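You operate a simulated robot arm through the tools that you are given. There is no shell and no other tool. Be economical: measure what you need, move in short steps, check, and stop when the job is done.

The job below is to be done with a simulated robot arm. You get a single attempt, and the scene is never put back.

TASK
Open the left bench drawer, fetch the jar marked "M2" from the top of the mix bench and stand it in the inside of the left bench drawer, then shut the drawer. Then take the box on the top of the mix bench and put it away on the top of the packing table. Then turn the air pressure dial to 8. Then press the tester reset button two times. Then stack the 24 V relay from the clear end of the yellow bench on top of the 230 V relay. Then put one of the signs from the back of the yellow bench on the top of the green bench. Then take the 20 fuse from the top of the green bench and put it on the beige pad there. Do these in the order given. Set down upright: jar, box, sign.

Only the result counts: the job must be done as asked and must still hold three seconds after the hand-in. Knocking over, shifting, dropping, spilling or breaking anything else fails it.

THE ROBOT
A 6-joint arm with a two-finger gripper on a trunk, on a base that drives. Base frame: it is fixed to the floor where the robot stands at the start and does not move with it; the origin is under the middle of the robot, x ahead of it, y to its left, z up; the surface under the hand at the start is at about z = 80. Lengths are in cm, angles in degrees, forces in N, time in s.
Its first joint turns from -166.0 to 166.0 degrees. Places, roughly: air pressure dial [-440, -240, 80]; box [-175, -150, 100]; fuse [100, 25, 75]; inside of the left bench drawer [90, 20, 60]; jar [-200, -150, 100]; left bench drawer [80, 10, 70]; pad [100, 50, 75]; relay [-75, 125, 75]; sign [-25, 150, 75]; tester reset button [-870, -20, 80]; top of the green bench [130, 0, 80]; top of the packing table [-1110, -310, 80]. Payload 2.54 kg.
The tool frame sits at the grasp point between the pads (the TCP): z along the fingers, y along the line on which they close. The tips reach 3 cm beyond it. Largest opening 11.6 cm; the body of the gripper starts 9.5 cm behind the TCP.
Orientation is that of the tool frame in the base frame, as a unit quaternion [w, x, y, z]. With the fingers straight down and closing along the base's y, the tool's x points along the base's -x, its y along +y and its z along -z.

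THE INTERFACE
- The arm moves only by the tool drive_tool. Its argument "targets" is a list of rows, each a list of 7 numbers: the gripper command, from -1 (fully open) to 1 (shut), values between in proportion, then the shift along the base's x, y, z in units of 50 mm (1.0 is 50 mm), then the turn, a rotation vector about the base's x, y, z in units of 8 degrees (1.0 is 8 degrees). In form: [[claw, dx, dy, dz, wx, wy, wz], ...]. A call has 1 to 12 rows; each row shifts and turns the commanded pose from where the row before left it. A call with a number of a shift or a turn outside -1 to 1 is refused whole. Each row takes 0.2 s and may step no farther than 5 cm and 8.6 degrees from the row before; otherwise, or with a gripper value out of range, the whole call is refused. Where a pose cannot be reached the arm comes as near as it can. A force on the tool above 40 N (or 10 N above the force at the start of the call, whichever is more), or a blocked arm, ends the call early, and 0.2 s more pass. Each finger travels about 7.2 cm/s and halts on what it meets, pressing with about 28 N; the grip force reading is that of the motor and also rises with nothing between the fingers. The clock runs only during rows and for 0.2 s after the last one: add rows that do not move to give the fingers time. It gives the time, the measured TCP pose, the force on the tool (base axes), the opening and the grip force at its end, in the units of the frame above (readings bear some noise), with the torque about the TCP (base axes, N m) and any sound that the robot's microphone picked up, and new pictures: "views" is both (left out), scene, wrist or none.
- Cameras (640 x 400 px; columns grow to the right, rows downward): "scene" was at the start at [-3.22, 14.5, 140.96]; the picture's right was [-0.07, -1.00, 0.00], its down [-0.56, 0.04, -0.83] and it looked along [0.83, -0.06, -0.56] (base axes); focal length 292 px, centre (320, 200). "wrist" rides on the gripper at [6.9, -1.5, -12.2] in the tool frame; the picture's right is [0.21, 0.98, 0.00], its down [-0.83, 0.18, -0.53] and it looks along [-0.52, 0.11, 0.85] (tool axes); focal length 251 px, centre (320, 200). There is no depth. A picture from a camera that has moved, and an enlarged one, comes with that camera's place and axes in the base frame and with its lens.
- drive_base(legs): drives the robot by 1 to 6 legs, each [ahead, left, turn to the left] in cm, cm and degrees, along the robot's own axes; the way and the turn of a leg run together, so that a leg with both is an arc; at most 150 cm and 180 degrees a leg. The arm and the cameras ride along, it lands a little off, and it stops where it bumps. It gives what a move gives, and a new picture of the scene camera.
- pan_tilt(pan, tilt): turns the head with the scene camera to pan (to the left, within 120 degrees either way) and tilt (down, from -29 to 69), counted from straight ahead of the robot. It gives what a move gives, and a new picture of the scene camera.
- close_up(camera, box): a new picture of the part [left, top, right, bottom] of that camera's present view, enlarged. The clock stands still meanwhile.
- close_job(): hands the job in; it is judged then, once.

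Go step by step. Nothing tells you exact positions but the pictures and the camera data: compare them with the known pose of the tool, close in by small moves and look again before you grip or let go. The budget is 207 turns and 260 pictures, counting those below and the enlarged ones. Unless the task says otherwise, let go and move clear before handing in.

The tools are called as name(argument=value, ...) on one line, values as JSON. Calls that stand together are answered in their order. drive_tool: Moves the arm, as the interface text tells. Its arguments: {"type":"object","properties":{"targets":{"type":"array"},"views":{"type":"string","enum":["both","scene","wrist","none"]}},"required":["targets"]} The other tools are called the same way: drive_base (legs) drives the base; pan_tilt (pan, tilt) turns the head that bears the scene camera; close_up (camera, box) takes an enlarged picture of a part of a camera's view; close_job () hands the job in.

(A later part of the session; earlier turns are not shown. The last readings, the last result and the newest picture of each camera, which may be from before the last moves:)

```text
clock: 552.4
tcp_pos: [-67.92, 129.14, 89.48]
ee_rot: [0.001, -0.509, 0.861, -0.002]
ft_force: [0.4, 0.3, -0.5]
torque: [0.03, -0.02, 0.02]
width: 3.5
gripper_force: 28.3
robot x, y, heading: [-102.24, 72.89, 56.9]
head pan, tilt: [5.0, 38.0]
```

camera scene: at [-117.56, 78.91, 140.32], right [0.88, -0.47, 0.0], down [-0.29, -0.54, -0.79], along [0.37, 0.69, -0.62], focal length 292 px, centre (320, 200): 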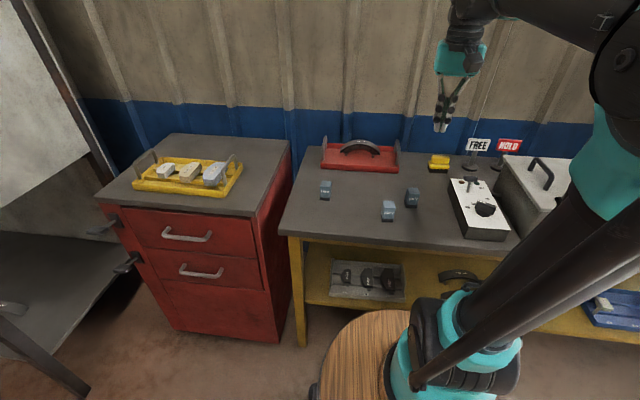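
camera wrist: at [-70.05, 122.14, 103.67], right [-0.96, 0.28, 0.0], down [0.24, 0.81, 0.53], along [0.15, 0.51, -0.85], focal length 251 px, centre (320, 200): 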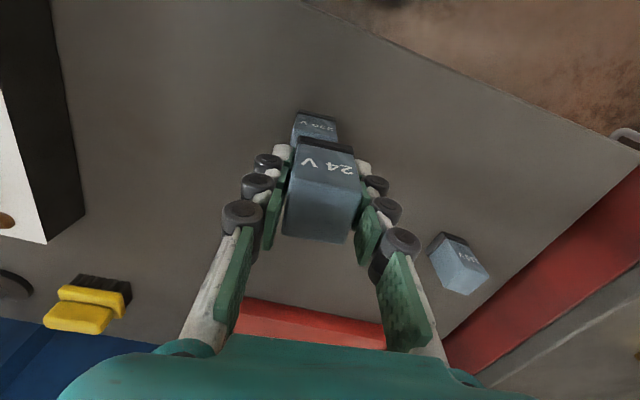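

drive_tool(targets=[[1, 0, 0, -0.06, 0, 0, 0], [1, 0, 0, 0, 0, 0, 0]], views="none")

drive_tool(targets=[[1, 0, 0, -0.06, 0, 0, 0], [1, 0, 0, 0, 0, 0, 0]], views="none")

close_up(camera="scene", box=[345, 165, 435, 225])

```text
clock: 553.0
tcp_pos: [-68.04, 129.04, 89.14]
ee_rot: [0.001, -0.51, 0.86, -0.002]
ft_force: [-0.2, -0.3, 2.3]
torque: [0.01, -0.01, 0.0]
width: 3.49
gripper_force: 27.6
robot x, y, heading: [-102.62, 73.18, 56.7]
head pan, tilt: [5.0, 38.0]
```

```text
clock: 553.6
tcp_pos: [-68.03, 129.23, 88.85]
ee_rot: [0.002, -0.509, 0.861, -0.001]
ft_force: [0.4, -0.7, 19.4]
torque: [0.0, -0.03, 0.0]
width: 3.5
gripper_force: 28.0
robot x, y, heading: [-102.46, 73.16, 56.8]
head pan, tilt: [5.0, 38.0]
```

```text
6.67 times, centred on (390, 195) of scene
camera zoom: at [-117.59, 78.86, 140.32], right [0.88, -0.47, 0.0], down [-0.29, -0.54, -0.79], along [0.37, 0.69, -0.62], focal length 1944 px, centre (-147, 233)
```

zoom: 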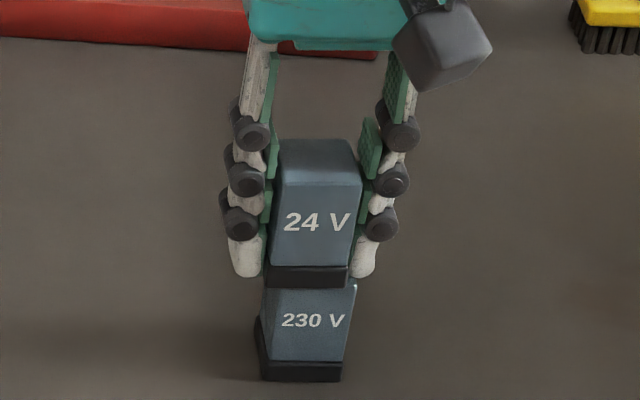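

The relay is seated on the 230 V one. I'll relieve the pressure, open slightly and lift straight up.

drive_tool(targets=[[1, 0, 0, 0.03, 0, 0, 0], [0.15, 0, 0, 0, 0, 0, 0], [0.15, 0, 0, 0, 0, 0, 0], [0.15, 0, 0, 0.3, 0, 0, 0], [0.15, 0, 0, 0.6, 0, 0, 0], [0.15, 0, 0, 0.9, 0, 0, 0], [0.15, 0, 0, 0.9, 0, 0, 0], [0.15, 0, 0, 0.9, 0, 0, 0]], views="none")

close_up(camera="scene", box=[345, 135, 515, 225])

```text
clock: 555.4
tcp_pos: [-68.17, 129.16, 106.91]
ee_rot: [0.002, -0.509, 0.861, -0.001]
ft_force: [0.3, 0.4, -0.1]
torque: [-0.01, 0.01, -0.01]
width: 4.92
gripper_force: 0.1
robot x, y, heading: [-102.36, 72.89, 56.7]
head pan, tilt: [5.0, 38.0]
```

```text
3.76 times, centred on (430, 180) of scene
camera zoom: at [-117.56, 78.91, 140.32], right [0.88, -0.47, 0.0], down [-0.29, -0.54, -0.79], along [0.37, 0.69, -0.62], focal length 1098 px, centre (-94, 275)
```

zoom: 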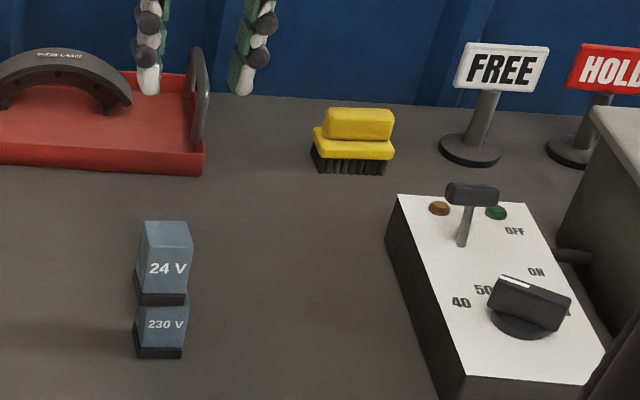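

The relays are stacked. Next is the FREE sign at about (-21,136.6); its plate faces the robot. I'll raise the arm, yaw it so it closes across the plate, and shift the base right.

drive_tool(targets=[[-0.1, 0, 0, 0.9, 0, 0, -0.5], [-0.1, 0, 0, 0.9, 0, 0, -1], [-0.1, 0, 0, 0.9, 0, 0, -1], [-0.1, 0, 0, 0.5, 0, 0, -1], [-0.1, 0, 0, 0, 0, 0, -1], [-0.1, 0, 0, 0, 0, 0, -1], [-0.1, 0, 0, 0, 0, 0, -1], [-0.1, 0, 0, 0, 0, 0, -1], [-0.1, 0, 0, 0, 0, 0, -1], [-0.1, 0, 0, 0, 0, 0, -1], [-0.1, 0, 0, 0, 0, 0, -1], [-0.1, 0, 0, 0, 0, 0, -0.6]], views="none")

drive_base(legs=[[0, -35, 0], [12, 0, 0]])

```text
clock: 558.0
tcp_pos: [-67.94, 129.09, 122.99]
ee_rot: [0.001, 0.241, 0.971, -0.001]
ft_force: [0.6, 0.0, -0.2]
torque: [0.01, 0.01, -0.01]
width: 6.37
gripper_force: 0.0
robot x, y, heading: [-102.35, 72.84, 56.7]
head pan, tilt: [5.0, 38.0]
```

```text
clock: 561.1
tcp_pos: [-31.94, 120.03, 123.04]
ee_rot: [0.0, 0.239, 0.971, -0.002]
ft_force: [-0.1, -0.3, 0.9]
torque: [0.0, 0.01, 0.04]
width: 6.4
gripper_force: 0.1
robot x, y, heading: [-66.45, 64.01, 56.9]
head pan, tilt: [5.0, 38.0]
camera scene: at [-81.59, 69.8, 140.32], right [0.88, -0.47, 0.0], down [-0.29, -0.54, -0.79], along [0.37, 0.69, -0.62], focal length 292 px, centre (320, 200)
```

scene: 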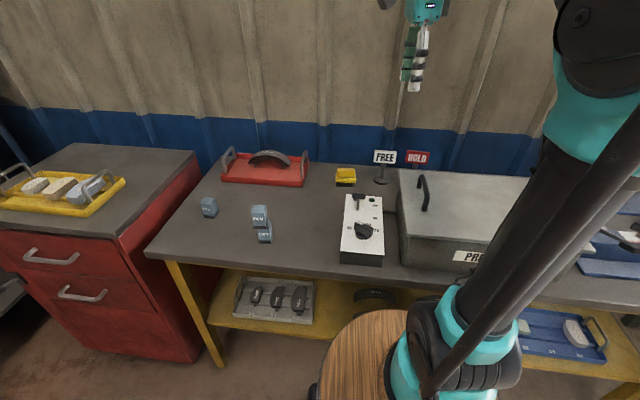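

drive_tool(targets=[[0, 0.46, 0.68, -0.2, 0, 0, 0], [0, 0.46, 0.68, -0.3, 0, 0, 0], [0, 0.46, 0.68, -0.3, 0, 0, 0], [0, 0.46, 0.68, -0.3, 0, 0, 0], [0, 0.44, 0.68, -0.3, 0, 0, 0], [0, 0, 0, -0.5, 0, 0, 0], [0, 0, 0, 0, 0, 0, 0]], views="both")

```text
clock: 562.7
tcp_pos: [-20.53, 136.79, 113.45]
ee_rot: [0.001, 0.24, 0.971, -0.001]
ft_force: [0.1, 1.2, -0.8]
torque: [0.0, 0.0, -0.02]
width: 5.76
gripper_force: 0.0
robot x, y, heading: [-66.38, 63.55, 56.4]
head pan, tilt: [5.0, 38.0]
camera scene: at [-81.59, 69.8, 140.32], right [0.88, -0.47, 0.0], down [-0.29, -0.54, -0.79], along [0.37, 0.69, -0.62], focal length 292 px, centre (320, 200)
camera wrist: at [-27.45, 138.69, 125.63], right [0.26, 0.96, 0.0], down [0.82, -0.22, 0.53], along [0.51, -0.14, -0.85], focal length 251 px, centre (320, 200)
```

scene: 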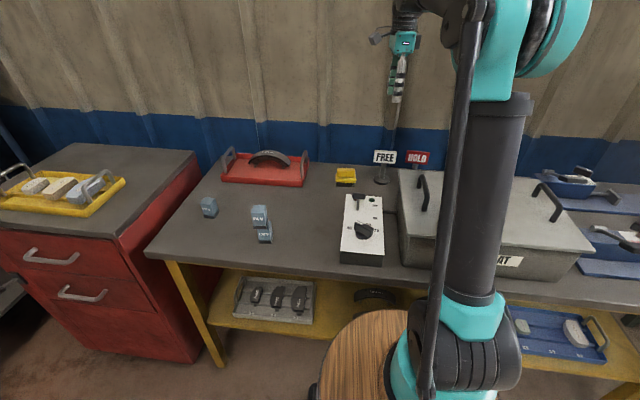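
wrist: 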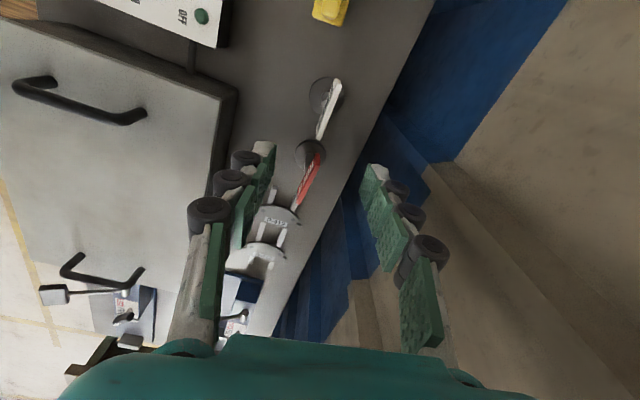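

The FREE plate is centred at about (-20.2,138.2). I'll correct position and yaw, then lower to just above it and check.

drive_tool(targets=[[0, 0.08, 0.28, -0.6, 0, 0, -0.8], [0, 0, 0, -0.9, 0, 0, 0], [0, 0, 0, -0.9, 0, 0, 0], [0, 0, 0, -0.4, 0, 0, 0], [0, 0, 0, 0, 0, 0, 0]], views="wrist")

```text
clock: 563.9
tcp_pos: [-20.24, 138.26, 99.54]
ee_rot: [0.0, 0.294, 0.956, -0.002]
ft_force: [0.3, 1.0, -0.4]
torque: [-0.01, 0.04, -0.01]
width: 5.78
gripper_force: 0.0
robot x, y, heading: [-66.34, 63.74, 56.9]
head pan, tilt: [5.0, 38.0]
camera wrist: at [-26.87, 140.96, 111.77], right [0.37, 0.93, 0.0], down [0.79, -0.31, 0.53], along [0.49, -0.2, -0.85], focal length 251 px, centre (320, 200)
```

wrist: 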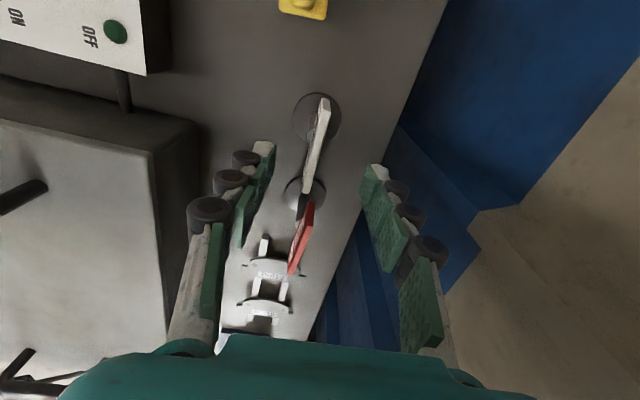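

Aligned with the plate edge-on between the pads. Descending and gripping.

drive_tool(targets=[[0, 0, 0, -0.9, 0, 0, 0], [0, 0, 0, -0.9, 0, 0, 0], [0, 0, 0, 0, 0, 0, 0], [1, 0, 0, 0, 0, 0, 0], [1, 0, 0, 0, 0, 0, 0], [1, 0, 0, 0, 0, 0, 0], [1, 0, 0, 0, 0, 0, 0]], views="wrist")

```text
clock: 565.5
tcp_pos: [-20.16, 138.4, 90.57]
ee_rot: [0.001, 0.293, 0.956, -0.002]
ft_force: [0.1, 0.7, 6.6]
torque: [-0.02, -0.06, -0.02]
width: 1.56
gripper_force: 27.8
robot x, y, heading: [-66.3, 63.77, 56.7]
head pan, tilt: [5.0, 38.0]
camera wrist: at [-26.7, 141.09, 102.87], right [0.37, 0.93, 0.0], down [0.79, -0.31, 0.53], along [0.5, -0.2, -0.85], focal length 251 px, centre (320, 200)
```

wrist: 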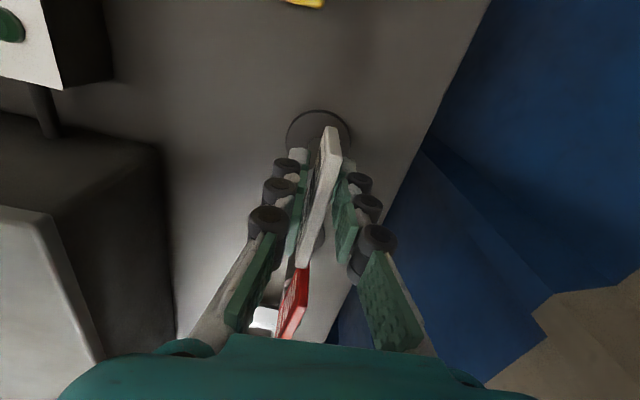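

The sign is gripped (plate 1.6 cm). I'll lift it straight up, retract, and drive to the front of the green bench.

drive_tool(targets=[[1, 0, 0, 0.4, 0, 0, 0], [1, 0, 0, 0.9, 0, 0, 0], [1, 0, 0, 0.9, 0, 0, 0], [1, 0, 0, 0.9, 0, 0, 0], [1, 0, 0, 0.9, 0, 0, 0], [1, 0, 0, 0.9, 0, 0, 0], [1, 0, 0, 0.9, 0, 0, 0], [1, -0.4, -0.7, 0.3, 0, 0, 0], [1, -0.4, -0.7, 0.3, 0, 0, 0], [1, -0.4, -0.7, 0, 0, 0, 0], [1, -0.4, -0.7, 0, 0, 0, 0]], views="wrist")

drive_base(legs=[[-45, 0, 0], [0, -143, 0], [16, 0, 0]])

```text
clock: 567.9
tcp_pos: [-28.06, 124.64, 122.35]
ee_rot: [0.0, 0.292, 0.956, -0.003]
ft_force: [0.1, 0.9, -2.4]
torque: [-0.01, 0.07, 0.02]
width: 0.74
gripper_force: 28.1
robot x, y, heading: [-66.59, 63.77, 56.9]
head pan, tilt: [5.0, 38.0]
camera wrist: at [-34.7, 127.28, 134.59], right [0.37, 0.93, 0.0], down [0.79, -0.31, 0.53], along [0.5, -0.2, -0.85], focal length 251 px, centre (320, 200)
```

wrist: 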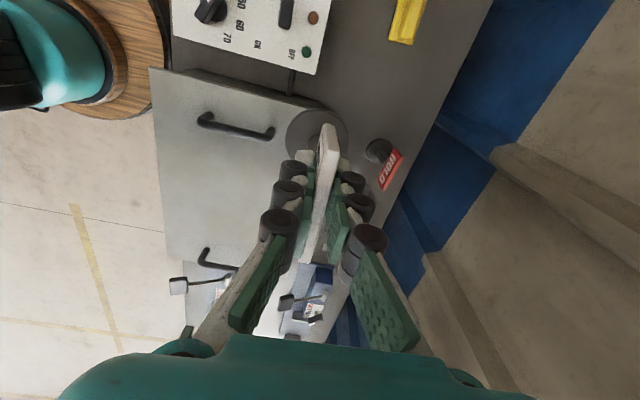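

```text
clock: 578.4
tcp_pos: [76.47, 23.01, 122.27]
ee_rot: [0.0, 0.282, 0.96, -0.002]
ft_force: [0.1, -0.3, -2.4]
torque: [0.01, 0.02, 0.03]
width: 0.73
gripper_force: 28.2
robot x, y, heading: [39.24, -38.42, 58.2]
head pan, tilt: [5.0, 38.0]
camera scene: at [24.09, -32.89, 140.32], right [0.89, -0.45, 0.0], down [-0.28, -0.55, -0.79], along [0.36, 0.7, -0.62], focal length 292 px, centre (320, 200)
```

scene: 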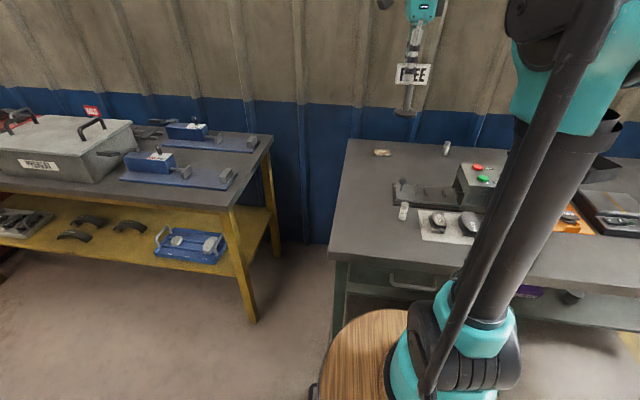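

The FREE sign is held level and upright. The green bench's left front area, about (65.5,21.5), is free, so I'll lower it there.

drive_tool(targets=[[1, -0.75, -0.1, -0.3, 0, 0, 0], [1, -0.75, -0.1, -0.5, 0, 0, 0], [1, -0.7, -0.1, -0.6, 0, 0, 0], [1, 0, 0, -0.9, 0, 0, 0], [1, 0, 0, -0.9, 0, 0, 0], [1, 0, 0, -0.9, 0, 0, 0], [1, 0, 0, -0.9, 0, 0, 0], [1, 0, 0, -0.6, 0, 0, 0], [1, 0, 0, 0, 0, 0, 0]], views="scene")

close_up(camera="scene", box=[330, 130, 490, 250])

```text
clock: 580.4
tcp_pos: [65.27, 21.44, 94.33]
ee_rot: [0.0, 0.283, 0.959, -0.002]
ft_force: [0.4, -0.4, -3.4]
torque: [0.01, 0.02, -0.01]
width: 0.72
gripper_force: 28.0
robot x, y, heading: [39.34, -38.54, 58.2]
head pan, tilt: [5.0, 38.0]
camera scene: at [24.08, -32.89, 140.32], right [0.89, -0.45, 0.0], down [-0.28, -0.55, -0.79], along [0.36, 0.7, -0.62], focal length 292 px, centre (320, 200)
```

scene: 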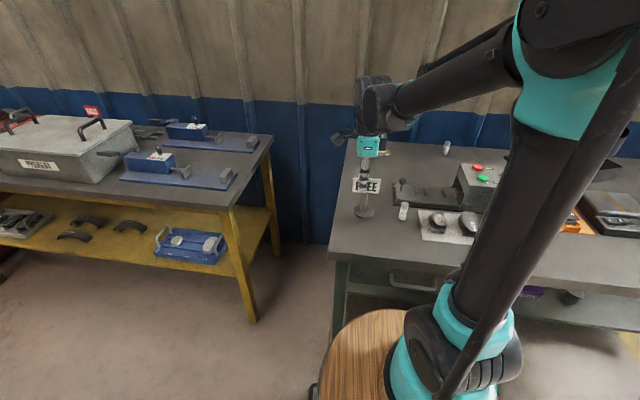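

```text
3.33 times, centred on (410, 190) of scene
camera zoom: at [24.08, -32.89, 140.32], right [0.89, -0.45, 0.0], down [-0.28, -0.55, -0.79], along [0.36, 0.7, -0.62], focal length 972 px, centre (20, 233)
```

zoom: 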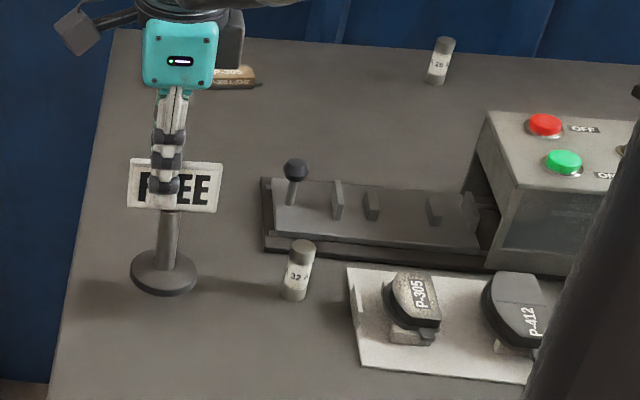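

drive_tool(targets=[[1, 0, 0, -0.4, 0, 0, 0], [1, 0, 0, -0.1, 0, 0, 0], [1, 0, 0, 0, 0, 0, 0]], views="none")

drive_tool(targets=[[1, 0, 0, -0.08, 0, 0, 0], [1, 0, 0, 0, 0, 0, 0]], views="none")

```text
clock: 581.2
tcp_pos: [65.34, 21.47, 91.8]
ee_rot: [-0.001, 0.282, 0.959, -0.002]
ft_force: [0.8, -0.8, -1.9]
torque: [0.03, 0.01, 0.0]
width: 0.73
gripper_force: 27.8
robot x, y, heading: [38.94, -38.6, 58.3]
head pan, tilt: [5.0, 38.0]
```

```text
clock: 581.8
tcp_pos: [65.3, 21.49, 91.42]
ee_rot: [0.0, 0.282, 0.959, -0.002]
ft_force: [-0.4, 0.5, -3.6]
torque: [0.01, 0.02, -0.03]
width: 0.75
gripper_force: 27.7
robot x, y, heading: [39.49, -38.54, 58.1]
head pan, tilt: [5.0, 38.0]
```

drive_tool(targets=[[1, 0, 0, -0.08, 0, 0, 0], [1, 0, 0, 0, 0, 0, 0]], views="none")

drive_tool(targets=[[1, 0, 0, -0.08, 0, 0, 0], [1, 0, 0, 0, 0, 0, 0]], views="none")

```text
clock: 582.4
tcp_pos: [65.23, 21.55, 91.07]
ee_rot: [0.001, 0.282, 0.959, -0.002]
ft_force: [-1.9, -2.9, 9.6]
torque: [-0.23, -0.18, -0.05]
width: 0.75
gripper_force: 27.9
robot x, y, heading: [39.68, -38.46, 58.0]
head pan, tilt: [5.0, 38.0]
```

```text
clock: 582.8
tcp_pos: [65.42, 21.53, 90.96]
ee_rot: [0.0, 0.282, 0.959, -0.003]
ft_force: [-4.0, -4.6, 25.3]
torque: [-0.12, 0.13, -0.01]
width: 0.75
gripper_force: 28.3
robot x, y, heading: [39.19, -38.66, 58.2]
head pan, tilt: [5.0, 38.0]
stopped in row 1: the force on the tool passed its limit at 53 N (the readings are from after the stop); the commanded pose is now the measured one
```

Contact made. I'll relieve the pressure, release and rise.

drive_tool(targets=[[1, 0, 0, 0.05, 0, 0, 0], [0.55, 0, 0, 0, 0, 0, 0], [0.55, 0, 0, 0, 0, 0, 0], [0.45, 0, 0, 0.4, 0, 0, 0], [0.45, 0, 0, 0.8, 0, 0, 0], [0.45, 0, 0, 0.9, 0, 0, 0], [0.45, 0, 0, 0.9, 0, 0, 0], [0.45, 0, 0, 0.9, 0, 0, 0]], views="scene")

close_up(camera="scene", box=[330, 130, 490, 250])

```text
clock: 584.6
tcp_pos: [65.16, 21.64, 111.04]
ee_rot: [0.0, 0.281, 0.96, -0.002]
ft_force: [-0.3, 0.0, 0.5]
torque: [-0.04, 0.02, -0.01]
width: 3.16
gripper_force: 0.1
robot x, y, heading: [39.4, -38.59, 58.0]
head pan, tilt: [5.0, 38.0]
camera scene: at [24.08, -32.89, 140.32], right [0.89, -0.45, 0.0], down [-0.28, -0.55, -0.79], along [0.36, 0.7, -0.62], focal length 292 px, centre (320, 200)
```

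scene: 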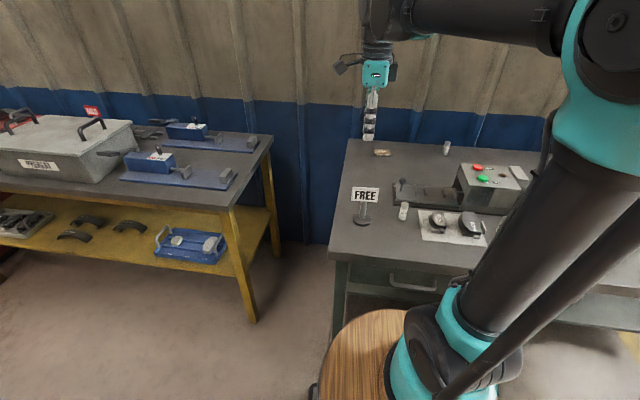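

```text
3.33 times, centred on (410, 190) of scene
camera zoom: at [24.08, -32.89, 140.32], right [0.89, -0.45, 0.0], down [-0.28, -0.55, -0.79], along [0.36, 0.7, -0.62], focal length 972 px, centre (20, 233)
```

zoom: 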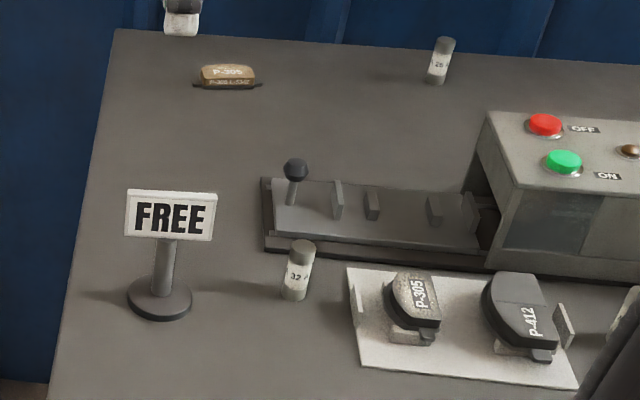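

The sign stands upright. Now I'll read the fuses: one is at the back, near left is "32", and another is hidden to the right behind the arm.

close_up(camera="scene", box=[430, 136, 462, 160])

drive_tool(targets=[[0.45, 0, 0, 0.6, 0, 0, 0], [0.3, 0.8, -0.1, 0, 0, 0, 0], [0.3, 0.8, -0.1, 0, 0, 0, 0], [0.3, 0.8, -0.1, 0, 0, 0, 0], [0.3, 0.8, -0.1, 0, 0, 0, 0], [0.3, 0, 0, 0, 0, 0, 0]], views="wrist")

```text
16.00 times, centred on (446, 148) of scene
camera zoom: at [24.08, -32.89, 140.32], right [0.89, -0.45, 0.0], down [-0.28, -0.55, -0.79], along [0.36, 0.7, -0.62], focal length 4667 px, centre (-1696, 1032)
```

zoom: 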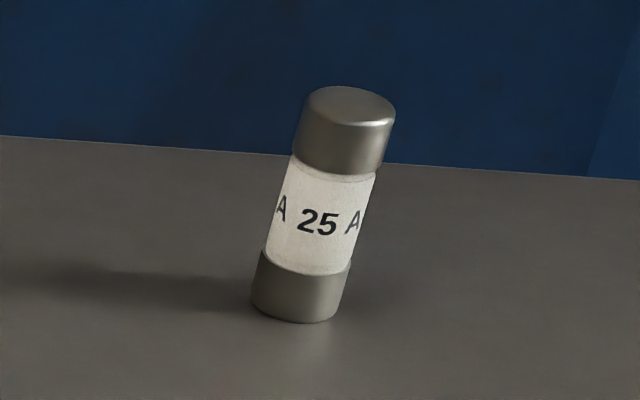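

```text
clock: 586.0
tcp_pos: [81.16, 19.61, 113.77]
ee_rot: [0.001, 0.282, 0.96, -0.002]
ft_force: [0.0, 0.0, -0.3]
torque: [-0.03, -0.03, 0.01]
width: 4.07
gripper_force: 0.0
robot x, y, heading: [39.52, -38.53, 58.2]
head pan, tilt: [5.0, 38.0]
camera wrist: at [74.63, 22.16, 125.99], right [0.35, 0.94, 0.0], down [0.79, -0.29, 0.53], along [0.5, -0.19, -0.85], focal length 251 px, centre (320, 200)
```

wrist: 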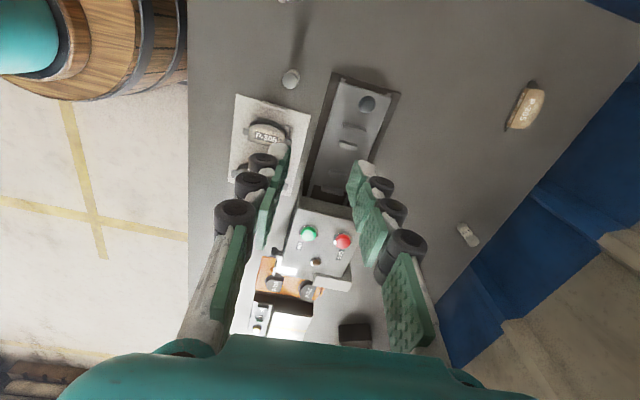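

The back fuse is 25 A and the near-left 32 A, so the 20 A is the right one near (99,-2). The beige pad (P-305) at about (98.6,52) is too far from here, so I'll turn the robot parallel to the bench and sidle in so both are in reach.

drive_base(legs=[[-45, 0, 0], [0, 0, -92.7], [0, 46, 0]])

pan_tilt(pan=75, tilt=40)

```text
clock: 595.0
tcp_pos: [98.34, -82.78, 113.8]
ee_rot: [-0.001, 0.889, 0.457, -0.001]
ft_force: [-0.5, 0.2, 0.1]
torque: [0.0, -0.01, 0.03]
width: 4.07
gripper_force: 0.1
robot x, y, heading: [42.39, -38.07, -34.5]
head pan, tilt: [5.0, 38.0]
camera scene: at [48.55, -23.08, 140.32], right [-0.5, -0.87, 0.0], down [-0.53, 0.3, -0.79], along [0.68, -0.39, -0.62], focal length 292 px, centre (320, 200)
```

scene: 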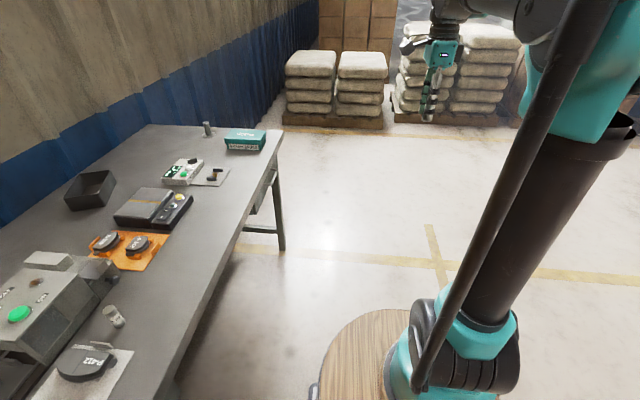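

```text
clock: 596.4
tcp_pos: [98.47, -82.68, 113.67]
ee_rot: [-0.001, 0.889, 0.459, -0.002]
ft_force: [-0.7, -0.6, 0.0]
torque: [-0.04, -0.03, -0.02]
width: 4.04
gripper_force: 0.1
robot x, y, heading: [42.53, -38.23, -34.8]
head pan, tilt: [75.0, 40.0]
camera scene: at [47.53, -13.31, 140.02], right [0.65, -0.76, 0.0], down [-0.49, -0.42, -0.77], along [0.58, 0.5, -0.64], focal length 292 px, centre (320, 200)
```

scene: 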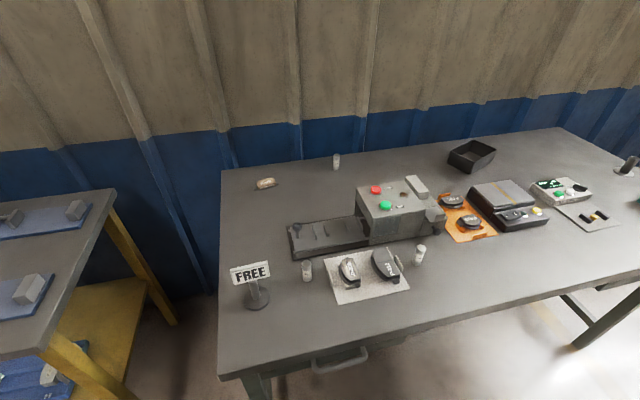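

close_up(camera="scene", box=[380, 225, 460, 275])

close_up(camera="scene", box=[245, 165, 293, 195])

```text
8.00 times, centred on (420, 250) of scene
camera zoom: at [47.53, -13.31, 140.02], right [0.65, -0.76, 0.0], down [-0.49, -0.42, -0.77], along [0.58, 0.5, -0.64], focal length 2333 px, centre (-480, -200)
```

zoom: 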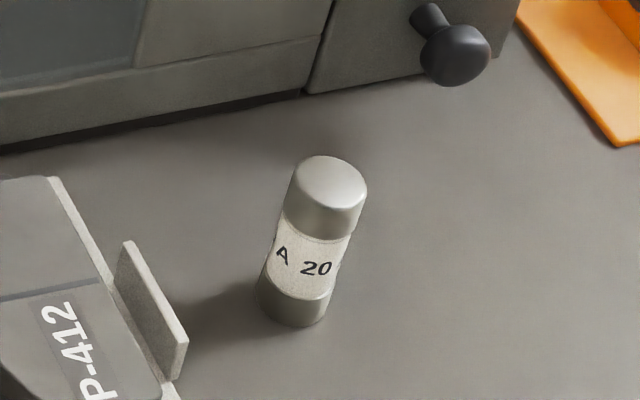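

```text
13.33 times, centred on (269, 180) of scene
camera zoom: at [47.53, -13.31, 140.02], right [0.65, -0.76, 0.0], down [-0.49, -0.42, -0.77], along [0.58, 0.5, -0.64], focal length 3889 px, centre (1000, 467)
```

zoom: 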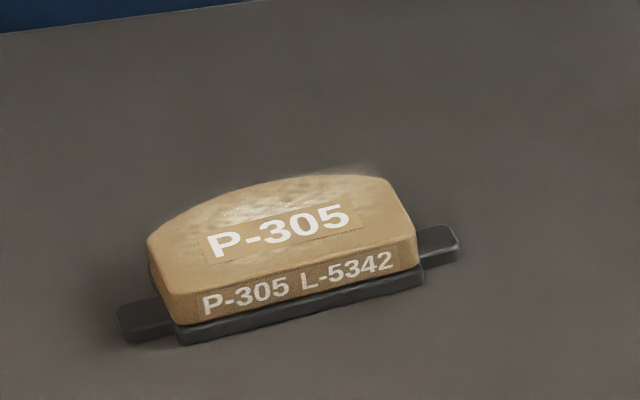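

Confirmed: the 20 A fuse is at (99.1,-1.6), top z≈85.5, and the beige pad's top centre is at (96,52.5,81.2). I'll sidle 11 cm closer and swing the gripper over the fuse, closing front-to-back.

drive_base(legs=[[0, 11, 0]])

drive_tool(targets=[[0.3, -0.07, 0.9, 0, 0, 0, 1], [0.3, -0.07, 0.9, 0, 0, 0, 1], [0.3, -0.07, 0.9, 0, 0, 0, 1], [0.3, -0.07, 0.9, 0, 0, 0, 1], [0.3, -0.07, 0.9, 0, 0, 0, 1], [0.3, -0.07, 0.9, 0, 0, 0, 1], [0.3, -0.07, 0.9, 0, 0, 0, 1], [0.3, -0.07, 0.9, 0, 0, 0, 1], [0.3, -0.07, 0.9, 0, 0, 0, 1], [0.3, -0.07, 0.9, 0, 0, 0, 1], [0.3, -0.07, 0.9, 0, 0, 0, 1], [0.3, -0.07, 0.9, 0, 0, 0, 0.2]], views="none")

```text
clock: 597.6
tcp_pos: [104.61, -73.8, 113.68]
ee_rot: [-0.001, 0.89, 0.456, -0.002]
ft_force: [0.5, 0.4, -0.6]
torque: [0.0, 0.01, 0.0]
width: 4.08
gripper_force: 0.0
robot x, y, heading: [48.59, -29.14, -35.1]
head pan, tilt: [75.0, 40.0]
camera scene: at [53.95, -4.17, 140.02], right [0.64, -0.76, 0.0], down [-0.49, -0.41, -0.77], along [0.59, 0.49, -0.64], focal length 292 px, centre (320, 200)
```

scene: 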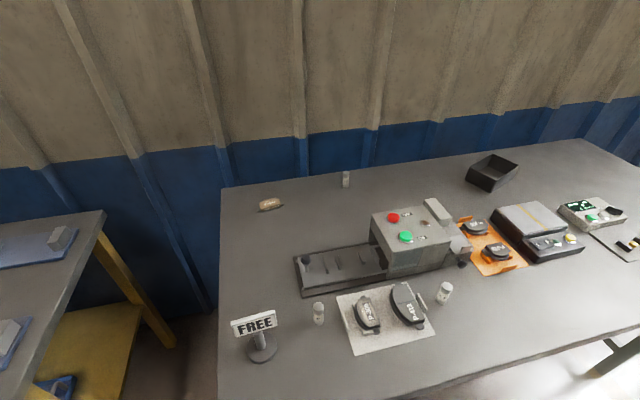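

```text
clock: 600.2
tcp_pos: [100.4, -19.74, 113.83]
ee_rot: [0.0, 0.309, 0.951, -0.002]
ft_force: [-0.4, 0.0, -0.6]
torque: [0.02, -0.02, 0.0]
width: 4.07
gripper_force: 0.0
robot x, y, heading: [49.21, -28.97, -35.1]
head pan, tilt: [75.0, 40.0]
```

drive_tool(targets=[[0.3, -0.06, 0.9, 0, 0, 0, 0], [0.3, -0.06, 0.9, 0, 0, 0, 0], [0.3, -0.06, 0.9, -0.2, 0, 0, 0], [0.3, -0.06, 0.9, -0.3, 0, 0, 0], [0.3, 0, 0, -0.9, 0, 0, 0], [0.3, 0, 0, -0.9, 0, 0, 0], [0.3, 0, 0, 0, 0, 0, 0]], views="wrist")

```text
clock: 601.8
tcp_pos: [99.48, -1.51, 102.07]
ee_rot: [0.0, 0.31, 0.951, -0.002]
ft_force: [-0.4, -0.1, 0.0]
torque: [-0.03, -0.01, -0.01]
width: 4.04
gripper_force: 0.1
robot x, y, heading: [48.91, -28.68, -34.6]
head pan, tilt: [75.0, 40.0]
camera wrist: at [92.88, 1.39, 114.31], right [0.4, 0.92, 0.0], down [0.78, -0.34, 0.53], along [0.49, -0.22, -0.85], focal length 251 px, centre (320, 200)
```

wrist: 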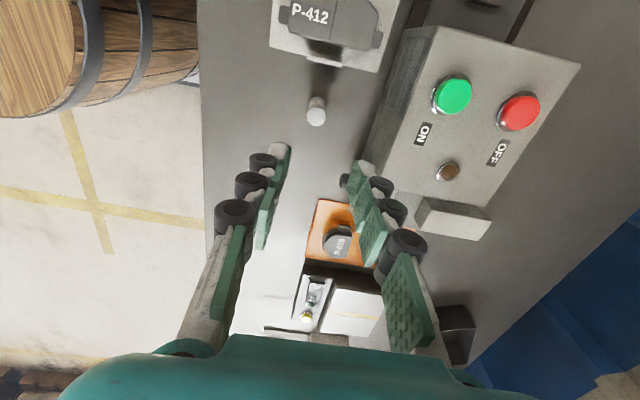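

drive_tool(targets=[[0.3, -0.11, -0.07, -0.8, 0, 0, 0], [0.3, 0, 0, -0.9, 0, 0, 0], [0.3, 0, 0, -0.9, 0, 0, 0], [0.3, 0, 0, -0.6, 0, 0, 0], [0.3, 0, 0, 0, 0, 0, 0]], views="wrist")

```text
clock: 603.0
tcp_pos: [98.88, -2.2, 86.1]
ee_rot: [0.001, 0.31, 0.951, -0.002]
ft_force: [-0.1, 0.4, 0.9]
torque: [-0.02, 0.01, 0.03]
width: 4.04
gripper_force: 0.1
robot x, y, heading: [48.72, -28.82, -34.6]
head pan, tilt: [75.0, 40.0]
camera wrist: at [92.38, 0.68, 98.44], right [0.4, 0.92, 0.0], down [0.78, -0.34, 0.53], along [0.49, -0.22, -0.85], focal length 251 px, centre (320, 200)
```

wrist: 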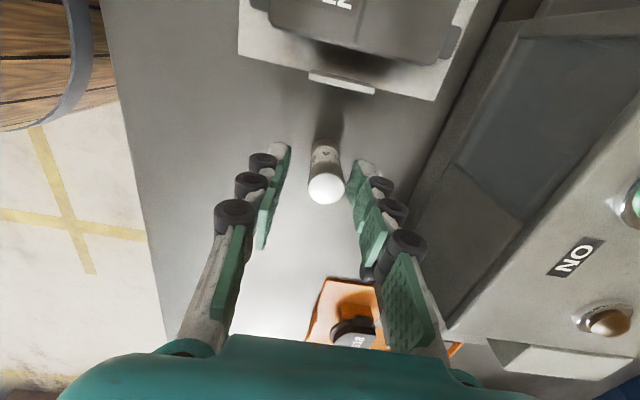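

The fuse is between the pads. Lowering a bit and gripping.

drive_tool(targets=[[0.3, 0.02, 0.05, -0.36, 0, 0, 0], [0.3, 0, 0, 0, 0, 0, 0], [1, 0, 0, 0, 0, 0, 0], [1, 0, 0, 0, 0, 0, 0], [1, 0, 0, 0, 0, 0, 0], [1, 0, 0, 0.4, 0, 0, 0], [1, 0, 0, 0.9, 0, 0, 0], [1, 0, 0, 0.9, 0, 0, 0], [1, 0, 0, 0.9, 0, 0, 0], [1, 0, 0, 0.9, 0, 0, 0]], views="wrist")

```text
clock: 605.2
tcp_pos: [98.89, -1.85, 104.26]
ee_rot: [0.0, 0.31, 0.951, -0.002]
ft_force: [-0.3, 0.0, -0.6]
torque: [-0.03, 0.0, 0.0]
width: 2.03
gripper_force: 28.2
robot x, y, heading: [48.8, -29.37, -34.6]
head pan, tilt: [75.0, 40.0]
camera wrist: at [92.41, 0.95, 116.49], right [0.4, 0.92, 0.0], down [0.78, -0.34, 0.53], along [0.49, -0.22, -0.85], focal length 251 px, centre (320, 200)
```

wrist: 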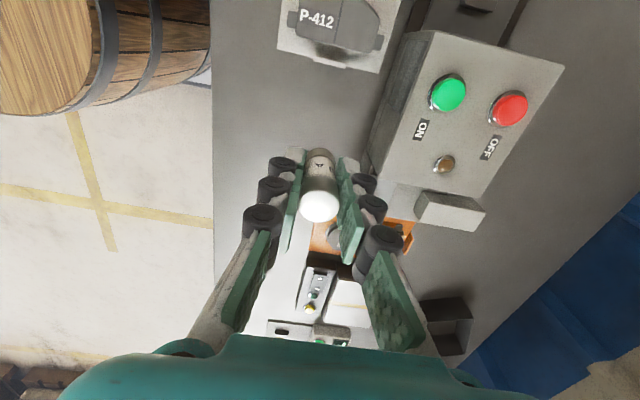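

The fuse is held upright. I'll carry it over the pad.

drive_tool(targets=[[1, -0.05, 0.95, 0, 0, 0, 0], [1, -0.05, 0.95, 0, 0, 0, 0], [1, -0.05, 0.95, 0, 0, 0, 0], [1, -0.05, 0.95, 0, 0, 0, 0], [1, -0.05, 0.95, 0, 0, 0, 0], [1, -0.05, 0.95, 0, 0, 0, 0], [1, -0.05, 0.95, 0, 0, 0, 0], [1, -0.05, 0.95, 0, 0, 0, 0], [1, -0.05, 0.95, 0, 0, 0, 0], [1, -0.05, 0.95, 0, 0, 0, 0], [1, -0.06, 0.95, 0, 0, 0, 0], [1, -0.02, 0.41, -0.6, 0, 0, 0]], views="none")

drive_tool(targets=[[1, 0, 0, -0.9, 0, 0, 0], [1, 0, 0, -0.4, 0, 0, 0], [1, 0, 0, 0, 0, 0, 0]], views="wrist")

close_up(camera="scene", box=[238, 170, 302, 220])

```text
clock: 607.8
tcp_pos: [94.04, 39.16, 98.6]
ee_rot: [0.0, 0.311, 0.951, -0.002]
ft_force: [-0.5, 0.4, -0.6]
torque: [0.01, 0.02, 0.0]
width: 2.05
gripper_force: 28.4
out of reach, approached as far as the arm can: row 8, 9, 10, 11, 12
robot x, y, heading: [48.94, -29.24, -35.0]
head pan, tilt: [75.0, 40.0]
```

```text
clock: 608.6
tcp_pos: [93.87, 39.2, 92.11]
ee_rot: [0.001, 0.31, 0.951, -0.003]
ft_force: [-0.5, -0.1, -0.4]
torque: [0.02, -0.01, 0.03]
width: 2.03
gripper_force: 28.0
robot x, y, heading: [48.72, -28.74, -34.7]
head pan, tilt: [75.0, 40.0]
camera wrist: at [87.45, 42.05, 104.3], right [0.4, 0.92, 0.0], down [0.78, -0.34, 0.53], along [0.49, -0.22, -0.85], focal length 251 px, centre (320, 200)
```

wrist: 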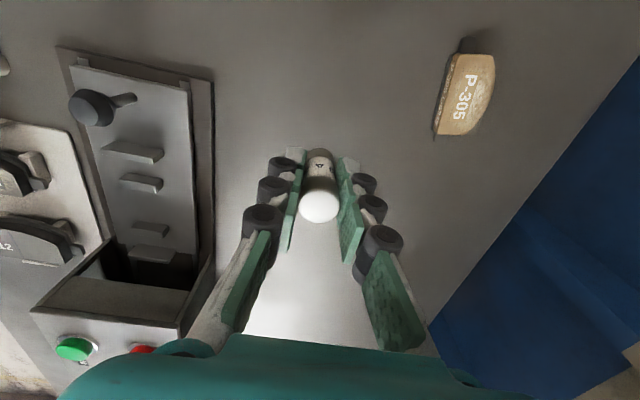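

```text
8.00 times, centred on (270, 195) of scene
camera zoom: at [53.96, -4.15, 140.02], right [0.64, -0.76, 0.0], down [-0.49, -0.41, -0.77], along [0.59, 0.49, -0.64], focal length 2333 px, centre (720, 240)
```

zoom: 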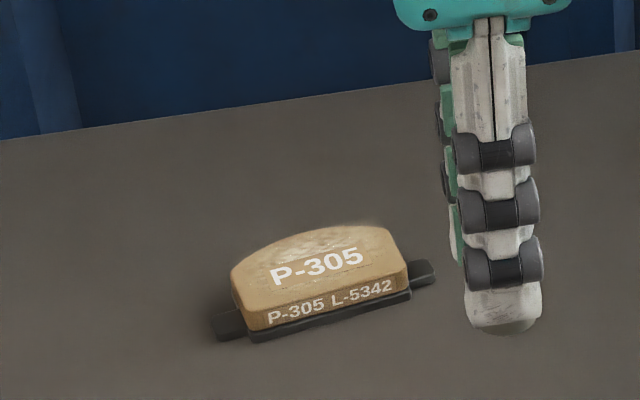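

The pad is just beyond vertical-tool reach from here. I'll set the fuse down on the free bench spot right here, re-grip it with the tool tilted outward (closing sideways so the fuse stays vertical), and then extend to the pad. First I'll yaw 90° and lower.

drive_tool(targets=[[1, -0.2, -0.3, 0, 0, 0, 1], [1, 0, 0, 0, 0, 0, 1], [1, 0, 0, 0, 0, 0, 1], [1, 0, 0, 0, 0, 0, 1], [1, 0, 0, 0, 0, 0, 1], [1, 0, 0, 0, 0, 0, 1], [1, 0, 0, 0, 0, 0, 1], [1, 0, 0, 0, 0, 0, 1], [1, 0, 0, 0, 0, 0, 1], [1, 0, 0, -0.4, 0, 0, 1], [1, 0, 0, -0.6, 0, 0, 1], [1, 0, 0, -0.3, 0, 0, 0]], views="none")

drive_tool(targets=[[1, 0, 0, -0.08, 0, 0, 0], [1, 0, 0, 0, 0, 0, 0]], views="wrist")

```text
clock: 611.2
tcp_pos: [93.01, 37.77, 85.71]
ee_rot: [0.002, -0.439, 0.899, 0.0]
ft_force: [0.3, -0.8, 0.3]
torque: [-0.03, -0.01, 0.0]
width: 2.04
gripper_force: 27.7
robot x, y, heading: [48.72, -29.09, -34.9]
head pan, tilt: [75.0, 40.0]
```

```text
clock: 611.8
tcp_pos: [92.98, 37.71, 85.21]
ee_rot: [0.001, -0.438, 0.899, 0.0]
ft_force: [-0.1, -0.6, -1.0]
torque: [0.01, 0.0, 0.0]
width: 2.04
gripper_force: 27.8
robot x, y, heading: [48.78, -28.76, -34.8]
head pan, tilt: [75.0, 40.0]
camera wrist: at [89.8, 31.46, 97.52], right [-0.9, 0.43, 0.0], down [0.36, 0.76, 0.53], along [0.23, 0.48, -0.85], focal length 251 px, centre (320, 200)
```

wrist: 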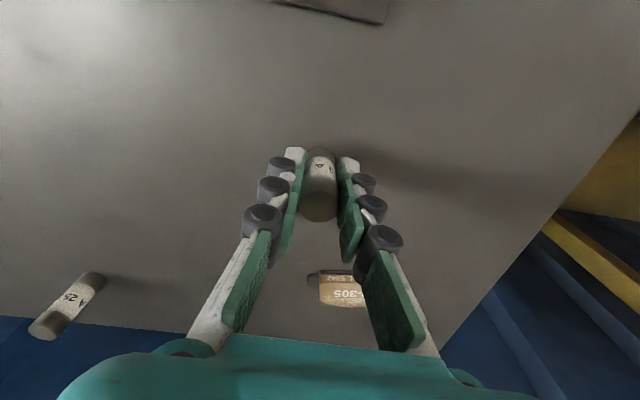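

drive_tool(targets=[[1, 0, 0, -0.1, 0, 0, 0], [1, 0, 0, -0.06, 0, 0, 0], [1, 0, 0, 0, 0, 0, 0]], views="none")

```text
clock: 612.6
tcp_pos: [92.98, 37.7, 84.34]
ee_rot: [0.002, -0.438, 0.899, -0.001]
ft_force: [-0.6, 0.8, -0.5]
torque: [-0.02, 0.05, 0.0]
width: 2.03
gripper_force: 27.9
robot x, y, heading: [48.48, -28.85, -34.8]
head pan, tilt: [75.0, 40.0]
```

drive_tool(targets=[[1, 0, 0, -0.06, 0, 0, 0], [1, 0, 0, -0.04, 0, 0, 0]], views="none")

```text
clock: 613.2
tcp_pos: [93.13, 37.79, 84.08]
ee_rot: [0.002, -0.437, 0.899, -0.002]
ft_force: [4.0, -1.9, 18.9]
torque: [-0.05, -0.15, 0.02]
width: 2.03
gripper_force: 28.1
robot x, y, heading: [48.5, -28.69, -34.8]
head pan, tilt: [75.0, 40.0]
```

The fuse is standing on the bench. I'll release it, tilt the tool 28° outward about the closing axis, and re-grip.

drive_tool(targets=[[1, 0, 0, 0.03, 0, 0, 0], [0.35, 0, 0, 0, 0, 0, 0], [0.35, 0, 0, 0, 0, 0, 0], [0.35, 0, 0, 0, 0.786, -0.618, 0], [0.35, 0, 0, 0, 0.786, -0.618, 0], [0.35, 0, 0, 0, 0.786, -0.618, 0], [0.35, 0, 0, 0, 0.39, -0.31, 0], [0.35, 0, 0, 0, 0, 0, 0]], views="wrist")

```text
clock: 615.0
tcp_pos: [92.95, 37.86, 84.06]
ee_rot: [0.219, -0.424, 0.873, 0.104]
ft_force: [-0.4, 0.6, 0.0]
torque: [-0.02, -0.04, -0.04]
width: 3.77
gripper_force: 0.0
robot x, y, heading: [48.93, -29.02, -34.9]
head pan, tilt: [75.0, 40.0]
camera wrist: at [86.77, 27.59, 91.68], right [-0.88, 0.46, -0.11], down [0.15, 0.49, 0.86], along [0.44, 0.74, -0.5], focal length 251 px, centre (320, 200)
```

wrist: 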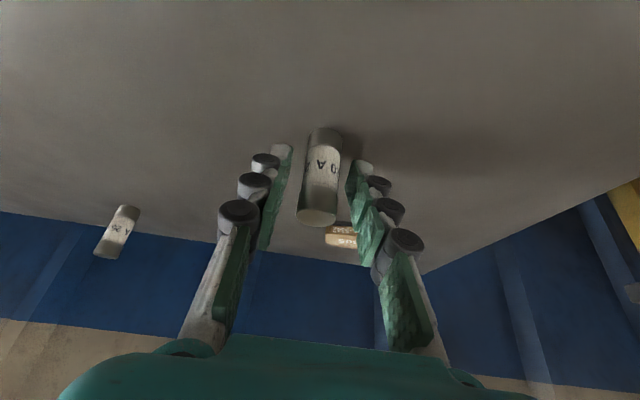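

Re-gripping at this tilt, lifting, and nudging the base 3 cm closer and 8 cm back to line up with the pad.

drive_tool(targets=[[1, 0, 0, 0, 0, 0, 0], [1, 0, 0, 0, 0, 0, 0], [1, 0, 0, 0, 0, 0, 0], [1, 0, 0, 0.4, 0, 0, 0], [1, 0, 0, 0.8, 0, 0, 0], [1, 0, 0, 0.5, 0, 0, 0], [1, 0, 0, 0, 0, 0, 0]], views="none")

drive_base(legs=[[-8, 3, 0]])

```text
clock: 616.6
tcp_pos: [93.08, 37.82, 92.65]
ee_rot: [0.218, -0.424, 0.873, 0.104]
ft_force: [-0.3, 0.8, -0.5]
torque: [0.01, 0.0, 0.0]
width: 2.03
gripper_force: 28.4
robot x, y, heading: [48.96, -28.57, -34.9]
head pan, tilt: [75.0, 40.0]
```

```text
clock: 617.7
tcp_pos: [88.41, 44.79, 92.53]
ee_rot: [0.219, -0.423, 0.873, 0.104]
ft_force: [0.2, 0.6, -0.8]
torque: [0.04, 0.01, -0.03]
width: 2.02
gripper_force: 28.0
robot x, y, heading: [43.9, -22.2, -34.8]
head pan, tilt: [75.0, 40.0]
camera scene: at [49.21, 2.88, 140.02], right [0.64, -0.76, 0.0], down [-0.49, -0.41, -0.77], along [0.59, 0.49, -0.64], focal length 292 px, centre (320, 200)
```

scene: 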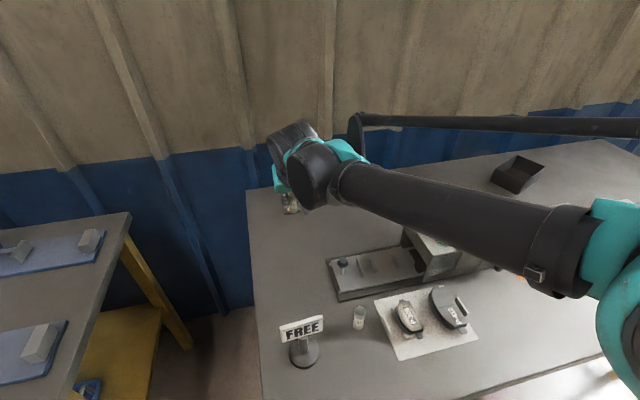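

drive_tool(targets=[[1, 0.52, 0.48, 0, 0, 0, 0], [1, 0.52, 0.48, 0, 0, 0, 0], [1, 0.52, 0.48, 0, 0, 0, 0], [1, 0, 0, 0, 0, 0, 0]], views="wrist")

close_up(camera="scene", box=[258, 155, 338, 225])

```text
clock: 618.7
tcp_pos: [96.0, 51.97, 92.77]
ee_rot: [0.219, -0.424, 0.872, 0.104]
ft_force: [-0.3, 0.2, -0.6]
torque: [-0.05, -0.01, 0.01]
width: 2.02
gripper_force: 28.1
robot x, y, heading: [43.88, -21.93, -34.8]
head pan, tilt: [75.0, 40.0]
camera wrist: at [89.84, 41.68, 100.28], right [-0.88, 0.46, -0.11], down [0.15, 0.49, 0.86], along [0.44, 0.74, -0.5], focal length 251 px, centre (320, 200)
```

wrist: 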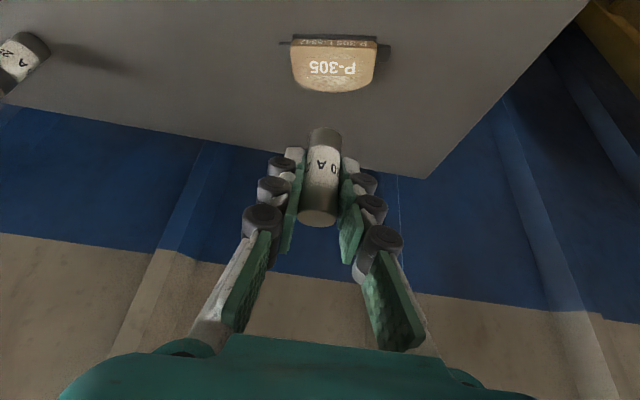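

```text
5.71 times, centred on (298, 190) of scene
camera zoom: at [49.21, 2.88, 140.02], right [0.64, -0.76, 0.0], down [-0.49, -0.41, -0.77], along [0.59, 0.49, -0.64], focal length 1667 px, centre (446, 257)
```

zoom: 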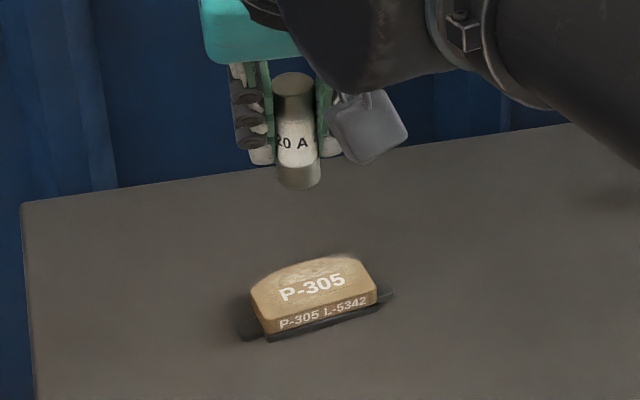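

The fuse is above the pad's centre within a few mm. Lowering onto it.

drive_tool(targets=[[1, 0.08, 0, -0.5, 0, 0, 0], [1, 0, 0, -0.6, 0, 0, 0], [1, 0, 0, 0, 0, 0, 0]], views="none")

drive_tool(targets=[[1, 0, 0, -0.1, 0, 0, 0], [1, 0, 0, 0, 0, 0, 0]], views="none")

close_up(camera="scene", box=[258, 155, 338, 225])

```text
clock: 619.5
tcp_pos: [96.59, 51.96, 87.11]
ee_rot: [0.218, -0.424, 0.873, 0.104]
ft_force: [-0.6, -0.2, -1.2]
torque: [0.01, 0.01, 0.02]
width: 2.04
gripper_force: 27.8
robot x, y, heading: [43.78, -21.83, -34.8]
head pan, tilt: [75.0, 40.0]
```

```text
clock: 620.1
tcp_pos: [96.57, 51.86, 86.47]
ee_rot: [0.219, -0.424, 0.873, 0.103]
ft_force: [-0.2, 0.6, -0.3]
torque: [0.01, 0.01, 0.03]
width: 2.04
gripper_force: 28.3
robot x, y, heading: [43.78, -21.79, -34.6]
head pan, tilt: [75.0, 40.0]
```

```text
5.71 times, centred on (298, 190) of scene
camera zoom: at [49.21, 2.88, 140.02], right [0.64, -0.76, 0.0], down [-0.49, -0.41, -0.77], along [0.59, 0.49, -0.64], focal length 1667 px, centre (446, 257)
```

zoom: 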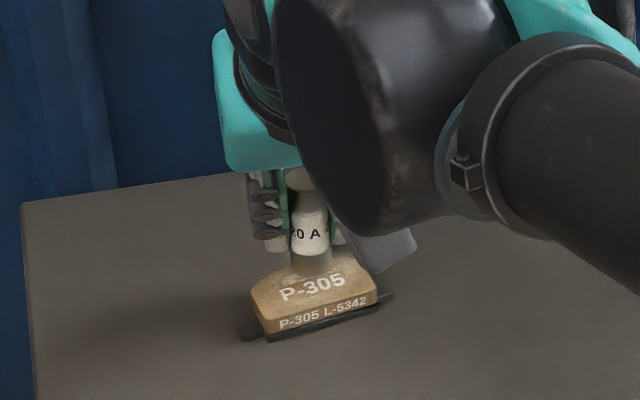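

The fuse sits slightly toward the pad's rear edge, so I'll shift it 5 mm toward the front, then touch down.

drive_tool(targets=[[1, -0.08, -0.07, 0, 0, 0, 0], [1, 0, 0, -0.08, 0, 0, 0], [1, 0, 0, 0, 0, 0, 0]], views="none")

drive_tool(targets=[[1, 0, 0, -0.06, 0, 0, 0], [1, 0, 0, 0, 0, 0, 0]], views="none")

```text
clock: 620.9
tcp_pos: [96.19, 51.59, 86.09]
ee_rot: [0.219, -0.424, 0.872, 0.104]
ft_force: [-0.1, 0.3, -0.3]
torque: [-0.01, 0.02, 0.03]
width: 2.05
gripper_force: 28.2
robot x, y, heading: [44.46, -22.03, -34.8]
head pan, tilt: [75.0, 40.0]
```

```text
clock: 621.5
tcp_pos: [96.07, 51.68, 85.7]
ee_rot: [0.219, -0.424, 0.873, 0.103]
ft_force: [-0.1, 0.0, -0.1]
torque: [0.04, 0.02, 0.05]
width: 2.03
gripper_force: 28.5
robot x, y, heading: [44.34, -21.7, -34.9]
head pan, tilt: [75.0, 40.0]
```

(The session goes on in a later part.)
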